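You operate a simulated robot arm through the tools that you are given. There is no shell and no other tool. Be economical: measure what you need, move in short steps, check, and stop when the job is done.

Carry out the task below with a simulated robot arm. There is one attempt and no reset: what you move stays moved.

TASK
Take the gold sleeve and put it on top of the blue film gauge.

It is judged by the outcome, as a careful person would: the job done as asked, and still so three seconds after it is handed in. It fails if anything else is knocked over, pushed out of place, dropped, spilled or broken.

THE ROBOT
A 7-joint arm with a two-finger parallel gripper, fixed in place. Base frame: the origin is at the foot of the arm, x ahead of it, y to its left, z up; the work surface is at about z = 0. Lengths are in m, angles in degrees, forces in N, time in s.
With the tool pointing down near the work surface it reaches from about 0.24 to 0.62 m from the base axis. Its first joint turns from -66.0 to 66.0 degrees. Payload 2.6 kg.
Tool frame: the origin (TCP) lies between the finger pads and is the grasp point; the fingertips stand 0.03 m ahead of it; z points along the fingers, y is the line along which they close. The gripper opens to 0.094 m. The fingers are 0.028 m wide and 0.01 m thick; the gripper's body (0.05 by 0.096 m) begins 0.055 m behind the TCP.
Orientation is told as [roll, pitch, yaw] about the base's x, y, z axes, in that order, counted from this pose: with the fingers straight down and closing along the base's y, the tool's x points along the base's -x, its y along +y and its z along -z.

THE INTERFACE
- The arm moves only by the tool step_arm. Its argument "series" is a list of rows, each a list of 7 numbers: the closure, from 0 (fully open) to 1 (shut), then the shift along the tool's x, y, z in units of 100 mm (1.0 is 100 mm), then the turn, a rotation vector about the tool's x, y, z in units of 90 degrees (1.0 is 90 degrees). In form: [[hand, x, y, z, wx, wy, wz], ...]. A call has 1 to 20 rows; each row is the pose to reach, as a shift and turn from the pose commanded when the call began, along the tool's axes at that moment. A call with a number of a shift or a turn outside -1 to 1 is refused whole. A row lasts 0.2 s, in which the tool goes at most 0.05 m and 8.6 degrees; a call with a longer step from one row to the next is refused whole, and so is a gripper value outside its range. A pose out of reach is approached as far as the arm can. The call stops where the force on the tool passes 40 N (or 10 N more than at its start, if that is more) or the arm is blocked; 0.2 s more then pass. The fingers move at their own pace (about 0.072 m/s each) and stop on an object; they squeeze with about 29 N. The grip force told is the motor's: it shows also when the fingers shut on nothing. Time passes only in rows, and 0.2 s behind the last, so rows that repeat a pose let the fingers close. It gives the time, the measured TCP pose, the force on the tool (base axes), the opening and the grip force at its end, in the units of the frame above (readings bear some noise).
- Cameras (640 x 400 px; columns grow to the right, rows downward): "scene" is fixed at [0.0485, 0.463, 0.5442]; the picture's right is [-0.46, -0.89, 0.00], its down [-0.67, 0.35, -0.66] and it looks along [0.58, -0.30, -0.75] (base axes); focal length 318 px, centre (320, 200). "wrist" rides on the gripper at [-0.037, 0, -0.058] in the tool frame; the picture's right is [0.00, -1.00, 0.00], its down [0.97, 0.00, -0.24] and it looks along [0.24, 0.00, 0.97] (tool axes); focal length 218 px, centre (320, 200).
- camera(camera): a new picture of that camera. No time passes.
- pixel_to_xyz(camera, pixels): there is no depth. For up to 12 entries [column, row, z] of the newest picture of that camera ("zoom" is the newest enlarged one), the place [x, y] in the base frame at which the ray of that pixel passes the height z, good to about 0.002 m. No time passes.
- enlarge(camera, box): a new picture of the part [left, top, right, bottom] of that camera's present view, enlarged. No time passes.
- hand_in(): hands the job in; it is judged then, once.

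Work in short steps. Measure before you move; look again where a grasp or a placing could have gone wrong, and mend it. You have 60 turns and 30 pictures in all, the two below and enlarged ones among them. Open the gripper and draw the arm clear of the work before you hand the job in, unless the task says otherwise; then end with one line.

The tools are called after "Call:" as a command line: name --pt "numbers of a row" for each row, then --argument value for the rest, lists and objects as JSON in quotes. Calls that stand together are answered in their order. step_arm: Moves the arm, as the interface text tells. Its arguments: {"type":"object","properties":{"series":{"type":"array","items":{"type":"array","items":{"type":"number"}}}},"required":["series"]} The other tools are called the same way: camera (camera) takes a picture; pixel_to_xyz (camera, pixels) gives the place at which the rays of pixels pass given heights; enlarge (camera, box) takes an enlarged picture of a part of a camera's view; hand_in () hands the job in.

At the start:

```text
time_s: 0.0
position: [0.2184, 0.2505, 0.2873]
tcp_rot: [0.0, -0.1, 0.1]
wrist_force: [-0.2, 0.8, 0.6]
width: 0.0938
gripper_force: 0.0
```

scene: 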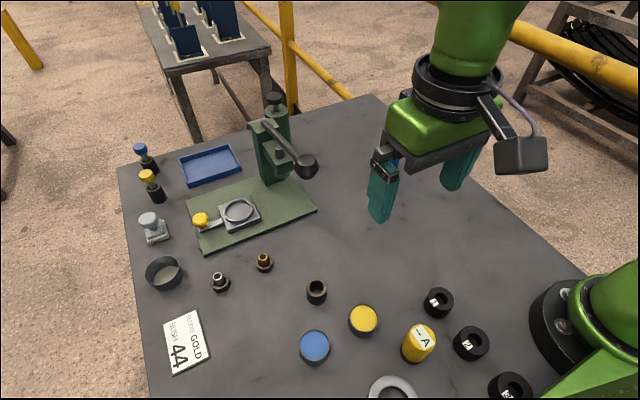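
wrist: 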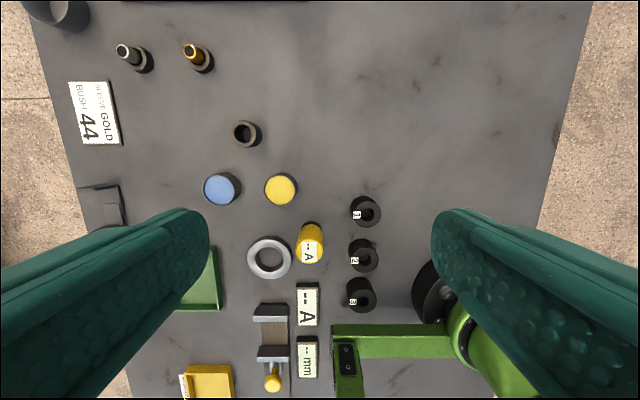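

I'll look closer at the gold item (264,262) and the blue discs (315,346), to identify them.

Call:
enlarge --camera "scene" --box '[190, 230, 350, 330]'

Call:
enlarge --camera "scene" --box '[280, 270, 488, 400]'

Call:
enlarge --camera "scene" --box '[110, 130, 270, 260]'

```text
4.00 times, centred on (270, 280) of scene
```

zoom: 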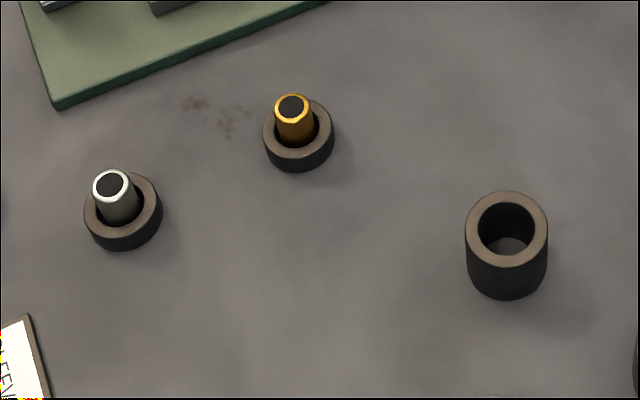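

```text
3.08 times, centred on (384, 335) of scene
```

zoom: 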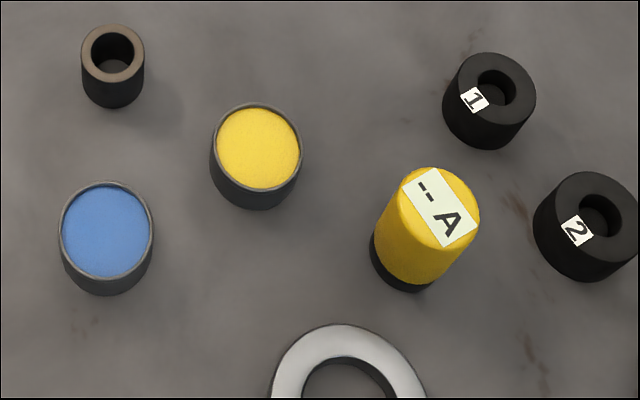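

```text
3.08 times, centred on (190, 195) of scene
```

zoom: 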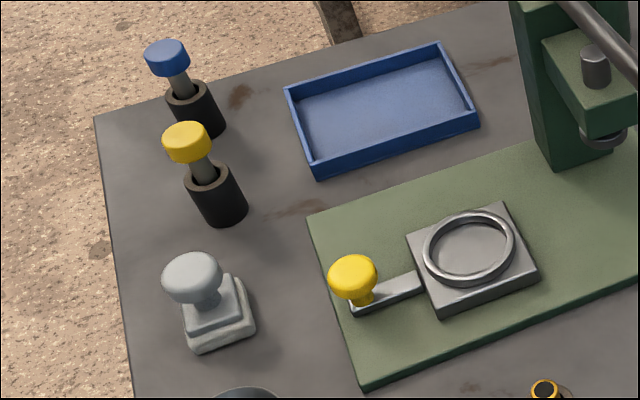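

Call:
enlarge --camera "wrist" --box '[190, 150, 350, 250]'

Call:
enlarge --camera "wrist" --box '[170, 240, 394, 400]'

Call:
pixel_to_xyz --camera "scene" --pixels '[[263, 257, 0.03], [264, 270, 0.0], [264, 265, 0.015], [315, 345, 0.03], [315, 362, 0.0], [300, 345, 0.03], [330, 345, 0.03], [363, 319, 0.03], [145, 150, 0.05], [263, 257, 0.04]]'

Call:
pixel_to_xyz --camera "wrist" --pixels '[[191, 50, 0.03], [191, 50, 0.04], [200, 60, 0.015], [220, 189, 0.03], [281, 190, 0.03], [191, 50, 0.05], [220, 189, 0.02], [220, 189, 0.04]]'

```text
4.00 times, centred on (270, 200) of wrist
```

zoom: 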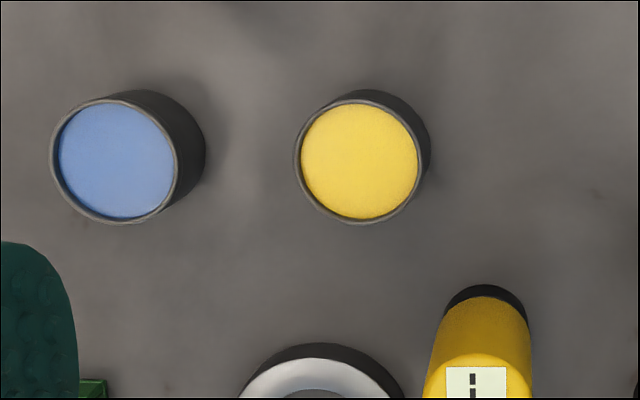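

```text
2.50 times, centred on (282, 320) of wrist
```

zoom: 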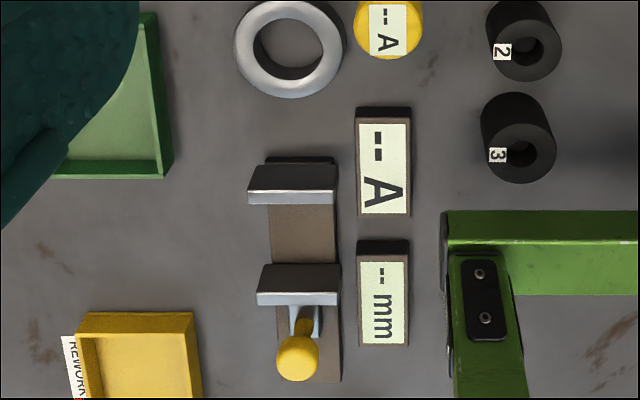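

```text
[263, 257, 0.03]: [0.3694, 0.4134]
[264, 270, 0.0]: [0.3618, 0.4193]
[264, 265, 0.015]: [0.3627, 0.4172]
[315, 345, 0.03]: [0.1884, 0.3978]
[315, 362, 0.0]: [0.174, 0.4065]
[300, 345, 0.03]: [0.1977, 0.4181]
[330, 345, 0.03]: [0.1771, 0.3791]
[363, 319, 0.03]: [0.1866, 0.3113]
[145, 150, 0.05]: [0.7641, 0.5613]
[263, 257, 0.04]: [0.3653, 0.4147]
```

```text
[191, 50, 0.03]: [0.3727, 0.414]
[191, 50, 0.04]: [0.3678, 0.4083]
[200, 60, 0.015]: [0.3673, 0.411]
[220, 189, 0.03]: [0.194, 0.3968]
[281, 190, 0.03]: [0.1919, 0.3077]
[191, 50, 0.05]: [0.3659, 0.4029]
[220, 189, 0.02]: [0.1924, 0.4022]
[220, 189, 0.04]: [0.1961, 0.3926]
```

The black drums with coloured membranes are the film gauges (blue at about (0.19, 0.398)); the gold sleeve stands in a dark holder at about (0.368, 0.412). I move above the sleeve for a closer look.

Call:
step_arm --pt "0 -0.2 0.2 0.1 0 0 0" --pt "0 -0.4 0.4 0.2 0 0 0" --pt "0 -0.6 0.6 0.3 0 0 0" --pt "0 -0.75 0.8 0.4 0 0 0" --pt "0 -0.75 0.8 0.4 0 0 0"

Call:
step_arm --pt "0 -0.2 0.2 0.1 0 0 0" --pt "0 -0.4 0.4 0.2 0 0 0" --pt "0 -0.6 0.6 0.3 0 0 0" --pt "0 -0.75 0.82 0.4 0 0 0" --pt "0 -0.75 0.82 0.4 0 0 0"

Call:
camera --camera "wrist"

```text
time_s: 1.2
position: [0.2921, 0.33, 0.2458]
tcp_rot: [0.0, 0.0, -0.1]
wrist_force: [-0.1, 0.1, 0.9]
width: 0.0939
gripper_force: 0.0
```

```text
time_s: 2.4
position: [0.3687, 0.4138, 0.2077]
tcp_rot: [0.0, 0.0, 0.1]
wrist_force: [-0.4, 0.2, 0.9]
width: 0.094
gripper_force: 0.0
```

```text
22 pictures are left
```

wrist: 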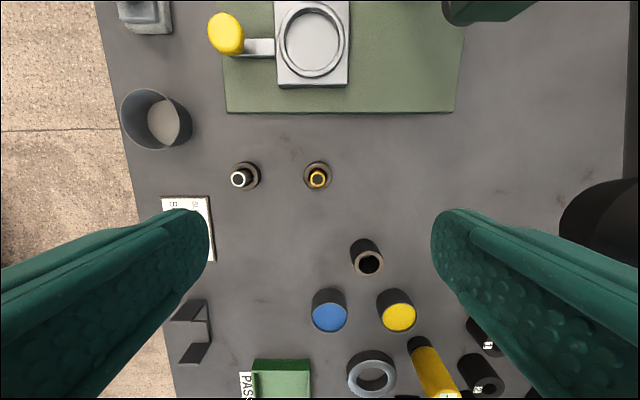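

Call:
enlarge --camera "wrist" --box '[272, 145, 368, 205]'

Call:
pixel_to_xyz --camera "wrist" --pixels '[[318, 180, 0.02], [318, 180, 0.03], [318, 180, 0.04], [318, 174, 0.0], [318, 174, 0.01], [329, 317, 0.02], [329, 317, 0.03], [329, 317, 0.04], [311, 317, 0.03], [347, 317, 0.03]]'

Call:
enlarge --camera "scene" --box '[248, 245, 280, 275]'

```text
6.67 times, centred on (320, 175) of wrist
```

zoom: 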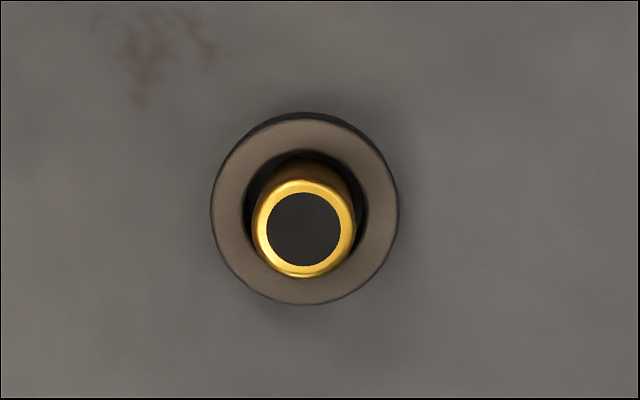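

```text
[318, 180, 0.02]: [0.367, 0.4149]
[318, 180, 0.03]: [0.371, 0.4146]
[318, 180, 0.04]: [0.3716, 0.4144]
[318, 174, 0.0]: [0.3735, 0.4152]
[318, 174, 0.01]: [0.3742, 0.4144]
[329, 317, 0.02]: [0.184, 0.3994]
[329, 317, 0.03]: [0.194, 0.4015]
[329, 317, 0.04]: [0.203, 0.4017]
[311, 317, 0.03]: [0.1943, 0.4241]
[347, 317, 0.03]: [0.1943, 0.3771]
```

```text
13.33 times, centred on (264, 260) of scene
```

zoom: 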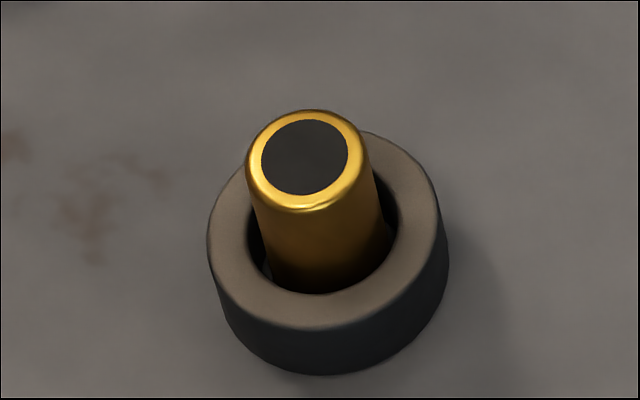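

The gold sleeve's top is about z=0.03 at (0.371, 0.4145), 16 mm across, and its holder's rim is at about z=0.01. I half-close the fingers and go down to z≈0.09 to check alignment.

Call:
step_arm --pt "0.45 -0.02 0.0 0.3 0 0 0" --pt "0.45 -0.02 0.005 0.6 0 0 0" --pt "0.45 -0.02 0.005 0.9 0 0 0" --pt "0.45 -0.02 0.005 1.0 0 0 0" --pt "0.45 -0.02 0.005 1.0 0 0 0"

Call:
camera --camera "wrist"

Call:
enlarge --camera "scene" --box '[200, 180, 360, 280]'

```text
time_s: 3.6
position: [0.3706, 0.4133, 0.1064]
tcp_rot: [0.0, -0.1, 0.0]
wrist_force: [0.5, -0.7, 0.1]
width: 0.0516
gripper_force: 0.1
```

```text
19 pictures are left
```

wrist: 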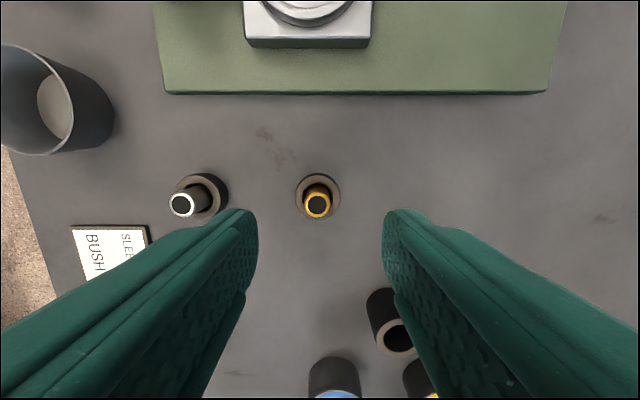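

```text
4.00 times, centred on (280, 230) of scene
```

zoom: 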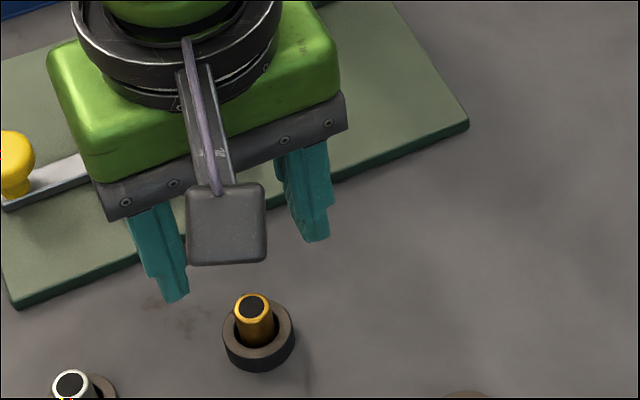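

Aligned (sleeve top at (317,204) → (0.3717, 0.4148)). Descend to z≈0.046 and close.

Call:
step_arm --pt "0.45 -0.01 0.015 0.2 0 0 0" --pt "0.45 -0.01 0.015 0.4 0 0 0" --pt "0.45 -0.01 0.015 0.52 0 0 0" --pt "0.45 -0.01 0.015 0.6 0 0 0" --pt "0.45 -0.01 0.015 0.6 0 0 0"

Call:
camera --camera "wrist"

Call:
enlarge --camera "scene" --box '[216, 210, 312, 270]'

```text
time_s: 4.8
position: [0.3701, 0.4153, 0.0467]
tcp_rot: [0.1, -0.1, 0.0]
wrist_force: [0.1, 0.2, 0.3]
width: 0.0518
gripper_force: 0.1
```

```text
17 pictures are left
```

wrist: 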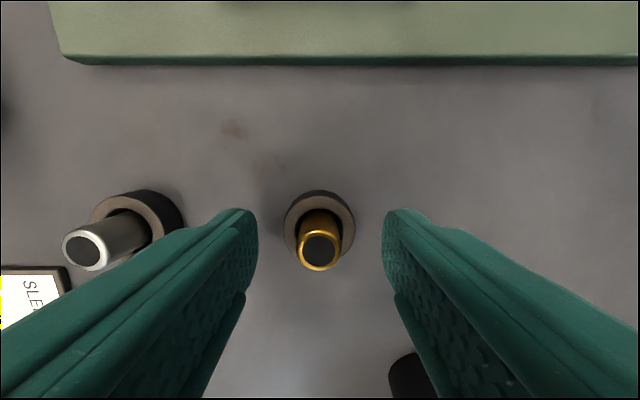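

```text
6.67 times, centred on (264, 240) of scene
```

zoom: 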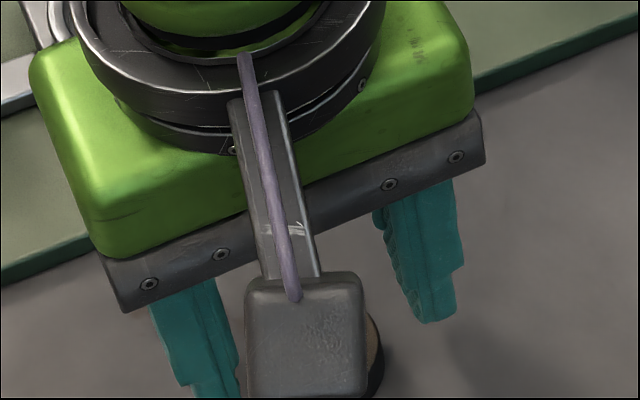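

The sleeve is centred between the fingers; close.

Call:
step_arm --pt "0.7 0 0 0 0 0 0" --pt "0.9 0 0 0 0 0 0" --pt "1 0 0 0 0 0 0" --pt "1 0 0 0 0 0 0"

Call:
step_arm --pt "1 0 0 -0.1 0 0 0" --pt "1 0 0 -0.25 0 0 0" --pt "1 0 0 -0.5 0 0 0" --pt "1 0 0 -0.7 0 0 0" --pt "1 0 0 -0.7 0 0 0"

Call:
camera --camera "wrist"

Call:
enlarge --camera "scene" --box '[216, 210, 312, 270]'

```text
time_s: 5.8
position: [0.3692, 0.4153, 0.0476]
tcp_rot: [0.0, 0.0, 0.1]
wrist_force: [0.3, -0.8, 0.0]
width: 0.0152
gripper_force: 28.8
```

```text
time_s: 7.0
position: [0.3708, 0.4132, 0.1161]
tcp_rot: [0.0, 0.0, 0.0]
wrist_force: [0.1, 0.5, -0.3]
width: 0.0153
gripper_force: 28.9
```

```text
15 pictures are left
```

wrist: 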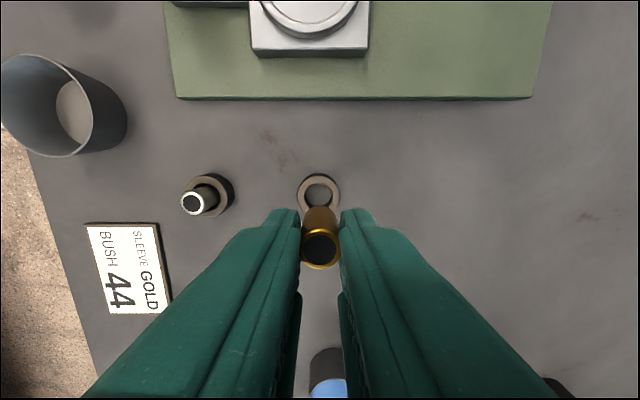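

```text
6.67 times, centred on (264, 240) of scene
```

zoom: 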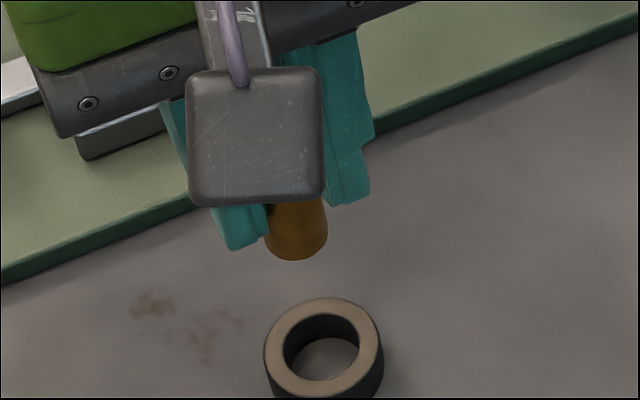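

Sleeve is held (15.3 mm), holder stayed put. I measure the blue gauge in detail in the scene view and raise the arm slightly toward it.

Call:
step_arm --pt "1 0.2 0 -0.2 0 0 0" --pt "1 0.4 0 -0.3 0 0 0" --pt "1 0.6 0 -0.3 0 0 0" --pt "1 0.8 0 -0.3 0 0 0" --pt "1 0.8 0 -0.3 0 0 0"

Call:
camera --camera "wrist"

Call:
enlarge --camera "scene" --box '[267, 310, 363, 370]'

```text
time_s: 8.2
position: [0.2897, 0.414, 0.1481]
tcp_rot: [-0.1, 0.1, 0.0]
wrist_force: [-0.5, 0.3, -0.2]
width: 0.0153
gripper_force: 29.2
```

```text
13 pictures are left
```

wrist: 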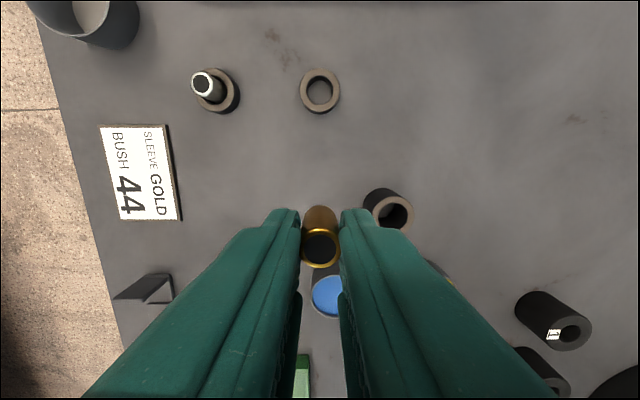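

```text
6.67 times, centred on (315, 340) of scene
```

zoom: 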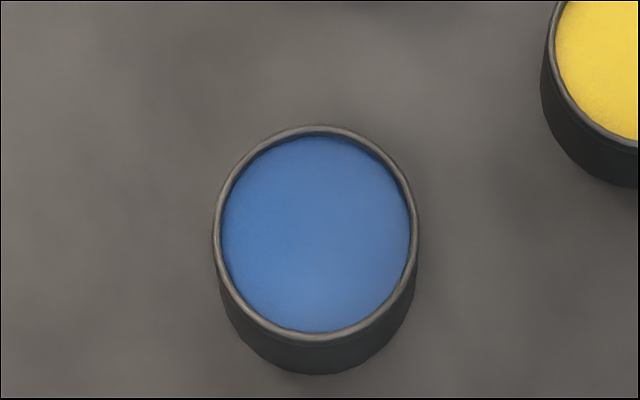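

Call:
pixel_to_xyz --camera "zoom" --pixels '[[317, 233, 0.015], [317, 233, 0.02], [317, 233, 0.025], [317, 233, 0.03], [317, 374, 0.0], [317, 341, 0.01], [317, 341, 0.015], [317, 341, 0.02], [317, 341, 0.025], [317, 341, 0.03], [213, 233, 0.02], [420, 233, 0.02]]'

Call:
pixel_to_xyz --camera "wrist" --pixels '[[312, 294, 0.02], [330, 317, 0.02], [328, 317, 0.03]]'

```text
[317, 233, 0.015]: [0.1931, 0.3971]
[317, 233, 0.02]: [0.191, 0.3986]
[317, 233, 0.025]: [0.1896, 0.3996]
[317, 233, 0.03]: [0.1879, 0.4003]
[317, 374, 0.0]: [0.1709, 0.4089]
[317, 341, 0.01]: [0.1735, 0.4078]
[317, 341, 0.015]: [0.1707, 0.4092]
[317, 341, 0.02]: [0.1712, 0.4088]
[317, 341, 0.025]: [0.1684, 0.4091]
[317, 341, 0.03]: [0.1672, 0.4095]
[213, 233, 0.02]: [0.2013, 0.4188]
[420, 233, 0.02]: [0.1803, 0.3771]
```

```text
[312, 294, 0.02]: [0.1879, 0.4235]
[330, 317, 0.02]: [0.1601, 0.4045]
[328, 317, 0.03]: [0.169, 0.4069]
```

Blue gauge centre ≈ (0.191, 0.3985), rim z≈0.02. Move above it, keeping the sleeve bottom (~45 mm below TCP) clear.

Call:
step_arm --pt "1 0.25 -0.05 0.0 0 0 0" --pt "1 0.5 -0.1 0.0 0 0 0" --pt "1 0.75 -0.155 0.1 0 0 0" --pt "1 0.98 -0.155 0.3 0 0 0" --pt "1 0.98 -0.155 0.5 0 0 0" --pt "1 0.98 -0.155 0.6 0 0 0" --pt "1 0.98 -0.155 0.6 0 0 0"

Call:
enlarge --camera "scene" --box '[251, 290, 379, 370]'

Call:
camera --camera "wrist"

```text
time_s: 9.8
position: [0.1917, 0.3992, 0.0861]
tcp_rot: [0.0, 0.0, 0.0]
wrist_force: [-0.9, 0.0, -1.0]
width: 0.0152
gripper_force: 29.4
```

```text
5.00 times, centred on (315, 330) of scene
```

zoom: 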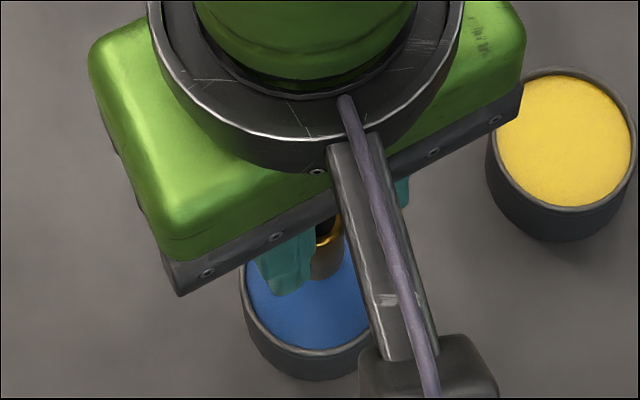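

```text
10 pictures are left
```

wrist: 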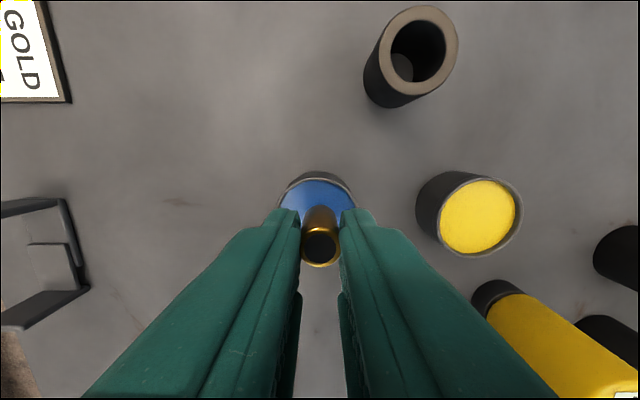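

Centred over the gauge in both views. Lower carefully to near contact.

Call:
step_arm --pt "1 0.015 0 0.06 0 0 0" --pt "1 0.015 0 0.12 0 0 0" --pt "1 0.015 0 0.16 0 0 0" --pt "1 0.015 0 0.18 0 0 0" --pt "1 0.015 0 0.18 0 0 0"

Call:
camera --camera "wrist"

Call:
enlarge --camera "scene" --box '[283, 325, 347, 365]'

```text
time_s: 11.0
position: [0.1909, 0.4003, 0.0693]
tcp_rot: [0.1, -0.1, 0.1]
wrist_force: [2.9, 3.7, 16.2]
width: 0.0153
gripper_force: 28.9
```

```text
9 pictures are left
```

wrist: 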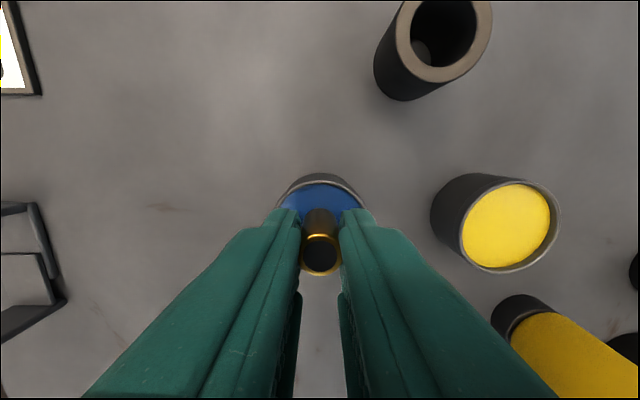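

```text
10.00 times, centred on (315, 345) of scene
```

zoom: 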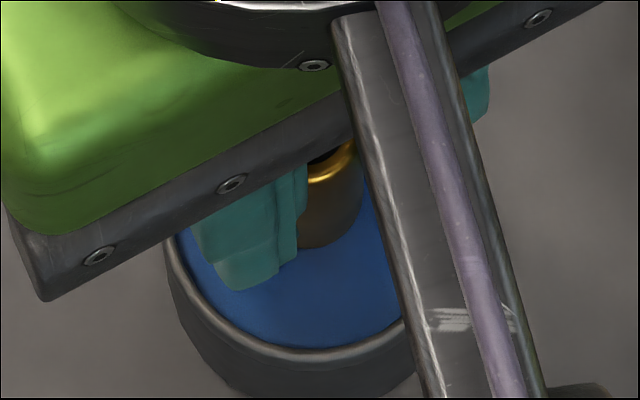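

Contact already (16 N). Relieve the force slightly by going up about 1 mm.

Call:
step_arm --pt "1 0 0 -0.01 0 0 0" --pt "1 0 0 -0.01 0 0 0"

```text
time_s: 11.6
position: [0.1907, 0.3993, 0.0685]
tcp_rot: [-0.3, 0.1, 0.0]
wrist_force: [1.1, 1.6, 1.9]
width: 0.0152
gripper_force: 29.0
```

Now ~2 N: resting lightly. Open gently.

Call:
step_arm --pt "0.8 0 0 0 0 0 0" --pt "0.7 0 0 0 0 0 0" --pt "0.5 0 0 0 0 0 0" --pt "0.5 0 0 0 0 0 0" --pt "0.5 0 0 0 0 0 0"

Call:
camera --camera "wrist"

```text
time_s: 12.8
position: [0.1898, 0.399, 0.0686]
tcp_rot: [-0.1, 0.1, 0.0]
wrist_force: [0.5, 0.0, 0.1]
width: 0.0471
gripper_force: 0.2
```

```text
7 pictures are left
```

wrist: 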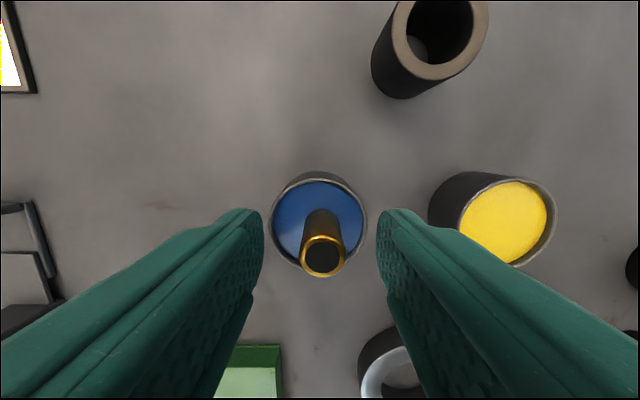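

The sleeve stands upright on the blue gauge. Withdraw straight up and then aside.

Call:
step_arm --pt "0.5 0 0 -0.1 0 0 0" --pt "0.5 0 0 -0.3 0 0 0" --pt "0.5 0 0 -0.6 0 0 0" --pt "0.5 0 0 -0.9 0 0 0" --pt "0.3 -0.2 0 -1 0 0 0" --pt "0.1 -0.5 -0.1 -1 0 0 0" --pt "0 -0.8 -0.3 -1 0 0 0" --pt "0 -1 -0.5 -1 0 0 0" --pt "0 -1 -0.5 -1 0 0 0"

Call:
camera --camera "scene"

Call:
enlarge --camera "scene" --box '[267, 310, 363, 370]'

```text
time_s: 14.8
position: [0.2918, 0.3477, 0.1688]
tcp_rot: [-0.1, 0.0, 0.0]
wrist_force: [1.0, -0.1, 0.6]
width: 0.094
gripper_force: 0.0
```

```text
6 pictures are left
```

scene: 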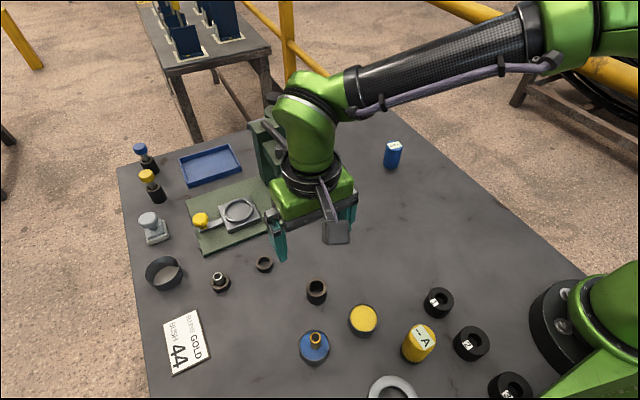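

```text
6.67 times, centred on (315, 340) of scene
```

zoom: 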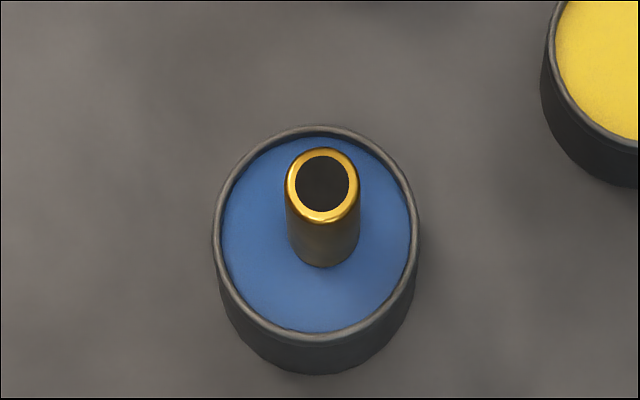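

A second blue item, previously hidden by the arm, is at (393,153). I check what it is before deciding.

Call:
enlarge --camera "scene" --box '[361, 133, 425, 173]'

Call:
enlarge --camera "scene" --box '[380, 310, 460, 370]'

Call:
pixel_to_xyz --camera "scene" --pixels '[[393, 146, 0.04], [393, 146, 0.06], [393, 165, 0.0], [418, 338, 0.05]]'

```text
10.00 times, centred on (393, 153) of scene
```

zoom: 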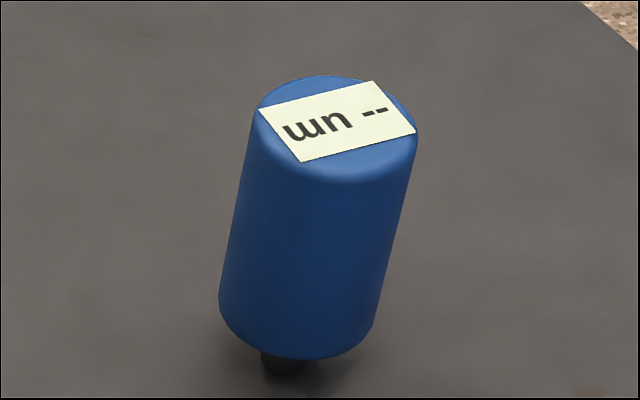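

```text
6.67 times, centred on (420, 340) of scene
```

zoom: 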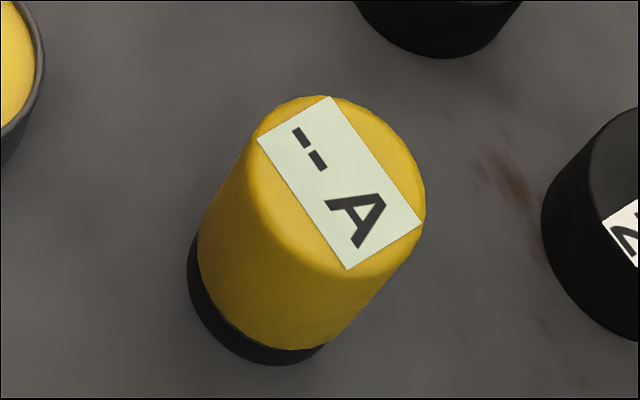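

```text
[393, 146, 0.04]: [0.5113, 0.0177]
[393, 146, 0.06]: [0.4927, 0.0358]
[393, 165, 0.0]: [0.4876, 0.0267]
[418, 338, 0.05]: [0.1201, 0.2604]
```

The blue cylinder reads "-- um": that is the actual blue film gauge (thickness meter); the blue-topped drum is something else. I'll measure it and then regrasp the sleeve to move it there.

Call:
pixel_to_xyz --camera "scene" --pixels '[[389.2, 169.8, 0.0], [394.7, 145.8, 0.05], [394.7, 145.8, 0.06], [394.7, 145.8, 0.07], [394.7, 145.8, 0.08], [386, 145.8, 0.06], [403, 145.8, 0.06], [390.9, 163.6, 0.01], [390.9, 163.6, 0.02], [390.9, 163.6, 0.0]]'

Call:
step_arm --pt "0.3 0.3 0.2 0 0 0 0" --pt "0.5 0.6 0.4 0 0 0 0" --pt "0.5 0.9 0.5 0 0 0 0" --pt "0.5 1.0 0.515 0.1 0 0 0" --pt "0.5 1.0 0.515 0.3 0 0 0" --pt "0.5 1.0 0.515 0.4 0 0 0" --pt "0.5 1.0 0.515 0.4 0 0 0"

```text
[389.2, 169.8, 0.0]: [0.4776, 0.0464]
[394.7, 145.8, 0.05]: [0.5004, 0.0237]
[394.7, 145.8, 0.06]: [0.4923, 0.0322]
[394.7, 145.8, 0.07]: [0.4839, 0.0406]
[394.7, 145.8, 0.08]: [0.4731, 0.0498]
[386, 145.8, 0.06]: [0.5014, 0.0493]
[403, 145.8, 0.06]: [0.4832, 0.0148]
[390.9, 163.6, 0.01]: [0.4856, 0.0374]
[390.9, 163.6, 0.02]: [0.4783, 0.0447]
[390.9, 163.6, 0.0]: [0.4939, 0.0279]
```

```text
time_s: 16.4
position: [0.1902, 0.4006, 0.1292]
tcp_rot: [0.0, 0.0, 0.1]
wrist_force: [-0.6, 0.3, 0.1]
width: 0.0469
gripper_force: 0.1
```

Gauge top ≈ z 0.075, centre ≈ (0.478, 0.045). Descend to the release pose and regrasp the sleeve.

Call:
step_arm --pt "0.5 0 0 0.2 0 0 0" --pt "0.5 0 0 0.4 0 0 0" --pt "0.5 0 0 0.55 0 0 0" --pt "0.5 0 0 0.6 0 0 0" --pt "0.5 0 0 0.6 0 0 0" --pt "0.7 0 0 0.6 0 0 0" --pt "0.9 0 0 0.6 0 0 0" --pt "1 0 0 0.6 0 0 0" --pt "1 0 0 0.6 0 0 0"

Call:
step_arm --pt "1 0 0 -0.1 0 0 0" --pt "1 0 0 -0.3 0 0 0" --pt "1 0 0 -0.6 0 0 0" --pt "1 0 0 -0.9 0 0 0" --pt "1 0 0 -1 0 0 0" --pt "1 0 0 -1 0 0 0"

```text
time_s: 18.4
position: [0.1907, 0.4004, 0.0696]
tcp_rot: [0.0, 0.0, 0.0]
wrist_force: [-0.1, -0.1, 0.7]
width: 0.0155
gripper_force: 29.2
```

```text
time_s: 19.8
position: [0.1904, 0.4011, 0.169]
tcp_rot: [0.0, 0.0, 0.0]
wrist_force: [-0.1, 0.2, 0.0]
width: 0.0153
gripper_force: 29.1
```

Sleeve held again. Raise and travel in −y at small x (clear of the press), then out toward the gauge.

Call:
step_arm --pt "1 -0.1 -0.2 -0.3 0 0 0" --pt "1 -0.3 -0.5 -0.5 0 0 0" --pt "1 -0.3 -0.8 -0.6 0 0 0" --pt "1 -0.3 -1 -0.6 0 0 0" --pt "1 -0.3 -1 -0.6 0 0 0"

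Call:
step_arm --pt "1 -0.2 -0.3 0 0 0 0" --pt "1 -0.3 -0.6 0 0 0 0" --pt "1 -0.4 -0.9 0 0 0 0" --pt "1 -0.5 -1 0 0 0 0" --pt "1 -0.5 -1 0 0 0 0"

Call:
step_arm --pt "1 -0.2 -0.3 0 0 0 0" --pt "1 -0.3 -0.6 0 0 0 0" --pt "1 -0.5 -0.9 0 0 0 0" --pt "1 -0.8 -1 0 0 0 0" --pt "1 -1 -1 0 0 0 0" --pt "1 -1 -1 0 0 0 0"

Call:
camera --camera "wrist"

```text
time_s: 21.0
position: [0.2203, 0.2995, 0.231]
tcp_rot: [0.0, 0.0, 0.0]
wrist_force: [-0.3, -0.4, -0.6]
width: 0.0153
gripper_force: 28.9
```

```text
time_s: 22.2
position: [0.2716, 0.2, 0.2288]
tcp_rot: [0.0, 0.0, 0.0]
wrist_force: [-0.6, 0.2, 0.0]
width: 0.0154
gripper_force: 29.1
```

```text
time_s: 23.6
position: [0.3714, 0.0995, 0.2289]
tcp_rot: [-0.1, -0.1, 0.0]
wrist_force: [0.1, 0.1, -0.5]
width: 0.0155
gripper_force: 28.4
```

```text
2 pictures are left
```

wrist: 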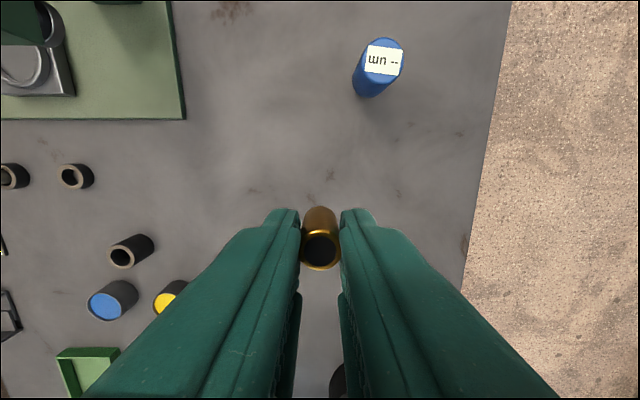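

Gauge top in wrist view at (384,60); triangulation gives ≈(0.4805, 0.044, 0.0735). I confirm the numbers.

Call:
pixel_to_xyz --camera "wrist" --pixels '[[384, 60, 0.07], [384, 60, 0.075], [384, 60, 0.08], [365, 60, 0.075], [403, 60, 0.075], [384, 38, 0.075], [384, 83, 0.075]]'

Call:
step_arm --pt "1 -0.25 -0.15 0.1 0 0 0" --pt "1 -0.5 -0.3 0.3 0 0 0" --pt "1 -0.7 -0.5 0.4 0 0 0" --pt "1 -0.8 -0.55 0.5 0 0 0" --pt "1 -0.8 -0.55 0.5 0 0 0"

Call:
camera --camera "wrist"

```text
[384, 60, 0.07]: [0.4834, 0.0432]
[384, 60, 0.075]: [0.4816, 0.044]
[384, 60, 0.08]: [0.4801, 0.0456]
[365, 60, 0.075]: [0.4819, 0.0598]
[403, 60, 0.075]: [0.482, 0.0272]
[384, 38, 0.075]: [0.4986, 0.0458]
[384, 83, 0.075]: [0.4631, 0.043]
```

```text
time_s: 24.8
position: [0.4487, 0.0457, 0.1806]
tcp_rot: [0.1, -0.1, -0.1]
wrist_force: [-1.1, 1.1, -0.5]
width: 0.0156
gripper_force: 29.2
```

```text
1 pictures are left
```

wrist: 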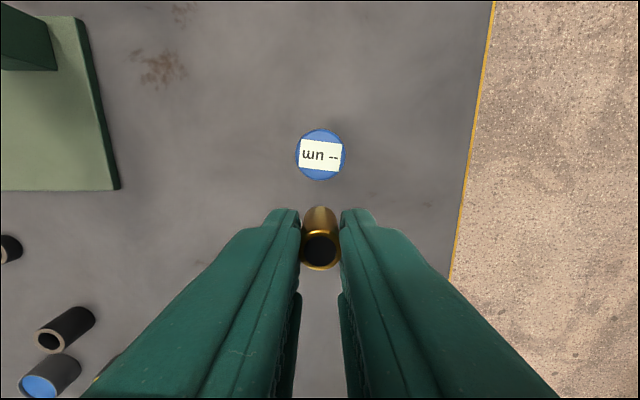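

Gauge top centre at (320,155): aligned in y, 31 mm ahead in x. Shift there, then lower to about 10 mm above the top.

Call:
step_arm --pt "1 -0.16 0 0 0 0 0" --pt "1 -0.312 0 0 0 0 0" --pt "1 -0.312 0 0.2 0 0 0" --pt "1 -0.312 0 0.4 0 0 0" --pt "1 -0.312 0 0.5 0 0 0" --pt "1 -0.312 0 0.5 0 0 0" --pt "1 -0.312 0 0.5 0 0 0"

```text
time_s: 26.4
position: [0.4827, 0.0457, 0.1294]
tcp_rot: [0.0, 0.0, -0.1]
wrist_force: [-1.0, 0.5, -0.8]
width: 0.0153
gripper_force: 29.5
```

Call:
step_arm --pt "1 0 0 0.02 0 0 0" --pt "1 0 0 0.04 0 0 0" --pt "1 0 0 0.04 0 0 0"

Call:
step_arm --pt "1 0 0 0.01 0 0 0" --pt "1 0 0 0.01 0 0 0"

```text
time_s: 27.2
position: [0.4811, 0.0454, 0.1255]
tcp_rot: [0.0, 0.0, 0.0]
wrist_force: [0.3, -0.7, 0.4]
width: 0.0153
gripper_force: 29.2
```

```text
time_s: 27.8
position: [0.4815, 0.045, 0.1244]
tcp_rot: [-0.1, -0.1, 0.0]
wrist_force: [-0.2, -0.8, -0.1]
width: 0.0155
gripper_force: 28.9
```

No contact yet; continue in 1 mm steps, reading force after each.

Call:
step_arm --pt "1 0 0 0.01 0 0 0" --pt "1 0 0 0.01 0 0 0"

```text
time_s: 28.4
position: [0.4818, 0.0456, 0.124]
tcp_rot: [-0.1, 0.0, 0.2]
wrist_force: [0.7, -0.2, -0.3]
width: 0.0154
gripper_force: 28.8
```

Call:
step_arm --pt "1 0 0 0.01 0 0 0" --pt "1 0 0 0.01 0 0 0"

```text
time_s: 29.0
position: [0.4822, 0.0446, 0.1231]
tcp_rot: [-0.1, 0.0, 0.0]
wrist_force: [0.7, 0.3, 0.6]
width: 0.0154
gripper_force: 29.0
```

Call:
step_arm --pt "1 0 0 0.01 0 0 0" --pt "1 0 0 0.01 0 0 0"

```text
time_s: 29.6
position: [0.4813, 0.0456, 0.1206]
tcp_rot: [0.1, 0.0, 0.0]
wrist_force: [0.9, 0.2, 1.1]
width: 0.0158
gripper_force: 29.2
```

Call:
step_arm --pt "1 0 0 0.01 0 0 0" --pt "1 0 0 0.01 0 0 0"

```text
time_s: 30.2
position: [0.4826, 0.0439, 0.1223]
tcp_rot: [0.0, -0.1, 0.0]
wrist_force: [-0.3, -0.8, 10.2]
width: 0.0155
gripper_force: 29.0
```

Contact (10 N). Relieve 0.5 mm.

Call:
step_arm --pt "1 0 0 -0.005 0 0 0" --pt "1 0 0 -0.005 0 0 0"

```text
time_s: 30.8
position: [0.4826, 0.0463, 0.122]
tcp_rot: [0.0, 0.0, 0.0]
wrist_force: [0.1, -0.7, 9.2]
width: 0.0153
gripper_force: 29.5
```

Call:
step_arm --pt "1 0 0 -0.004 0 0 0" --pt "1 0 0 -0.004 0 0 0"

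```text
time_s: 31.4
position: [0.4819, 0.0444, 0.1212]
tcp_rot: [0.0, 0.0, 0.0]
wrist_force: [0.2, 0.6, 7.6]
width: 0.0152
gripper_force: 28.9
```

Call:
step_arm --pt "1 0 0 -0.008 0 0 0" --pt "1 0 0 -0.008 0 0 0"

```text
time_s: 32.0
position: [0.4798, 0.0444, 0.1215]
tcp_rot: [0.0, 0.1, 0.0]
wrist_force: [0.6, 0.1, 1.3]
width: 0.0154
gripper_force: 29.2
```

Light contact (~1 N). Release gently.

Call:
step_arm --pt "0.82 0 0 0 0 0 0" --pt "0.75 0 0 0 0 0 0" --pt "0.6 0 0 0 0 0 0" --pt "0.5 0 0 0 0 0 0" --pt "0.5 0 0 0 0 0 0"

Call:
step_arm --pt "0.5 0 0 -0.1 0 0 0" --pt "0.5 0 0 -0.3 0 0 0" --pt "0.5 0 0 -0.6 0 0 0" --pt "0.5 0 0 -0.9 0 0 0" --pt "0.5 0 0 -0.9 0 0 0"

Call:
step_arm --pt "0.4 0.2 0 0 0 0 0" --pt "0.2 0.5 0 0 0 0 0" --pt "0 0.8 0 0 0 0 0" --pt "0 1 0 0 0 0 0" --pt "0 1 0 0 0 0 0"

```text
time_s: 33.2
position: [0.4812, 0.0458, 0.1216]
tcp_rot: [-0.1, 0.0, 0.1]
wrist_force: [-0.4, 0.0, -1.4]
width: 0.0471
gripper_force: 0.0
```

```text
time_s: 34.4
position: [0.4813, 0.0444, 0.2122]
tcp_rot: [0.0, 0.0, 0.1]
wrist_force: [0.1, 0.2, 0.1]
width: 0.0473
gripper_force: 0.0
```

```text
time_s: 35.6
position: [0.3821, 0.045, 0.2116]
tcp_rot: [0.0, 0.0, 0.0]
wrist_force: [-0.3, 0.9, 0.5]
width: 0.094
gripper_force: 0.0
```

Last picture: check from the wrist camera (gauge should be near (320,70)).

Call:
camera --camera "wrist"

```text
0 pictures are left
```

wrist: 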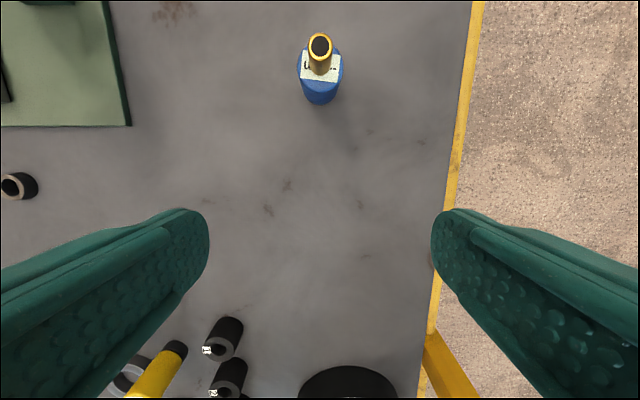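

The sleeve stands upright in the middle of the blue "um" gauge, and the arm is clear. Handing in.

Call:
hand_in

```text
The job is handed in.
```

The gold sleeve is standing upright on top of the blue film gauge (the "-- um" meter), with the gripper open and the arm clear; I first set it on the blue-topped drum by mistake, pressing it with about 16 N before moving it, and saw no damage there.
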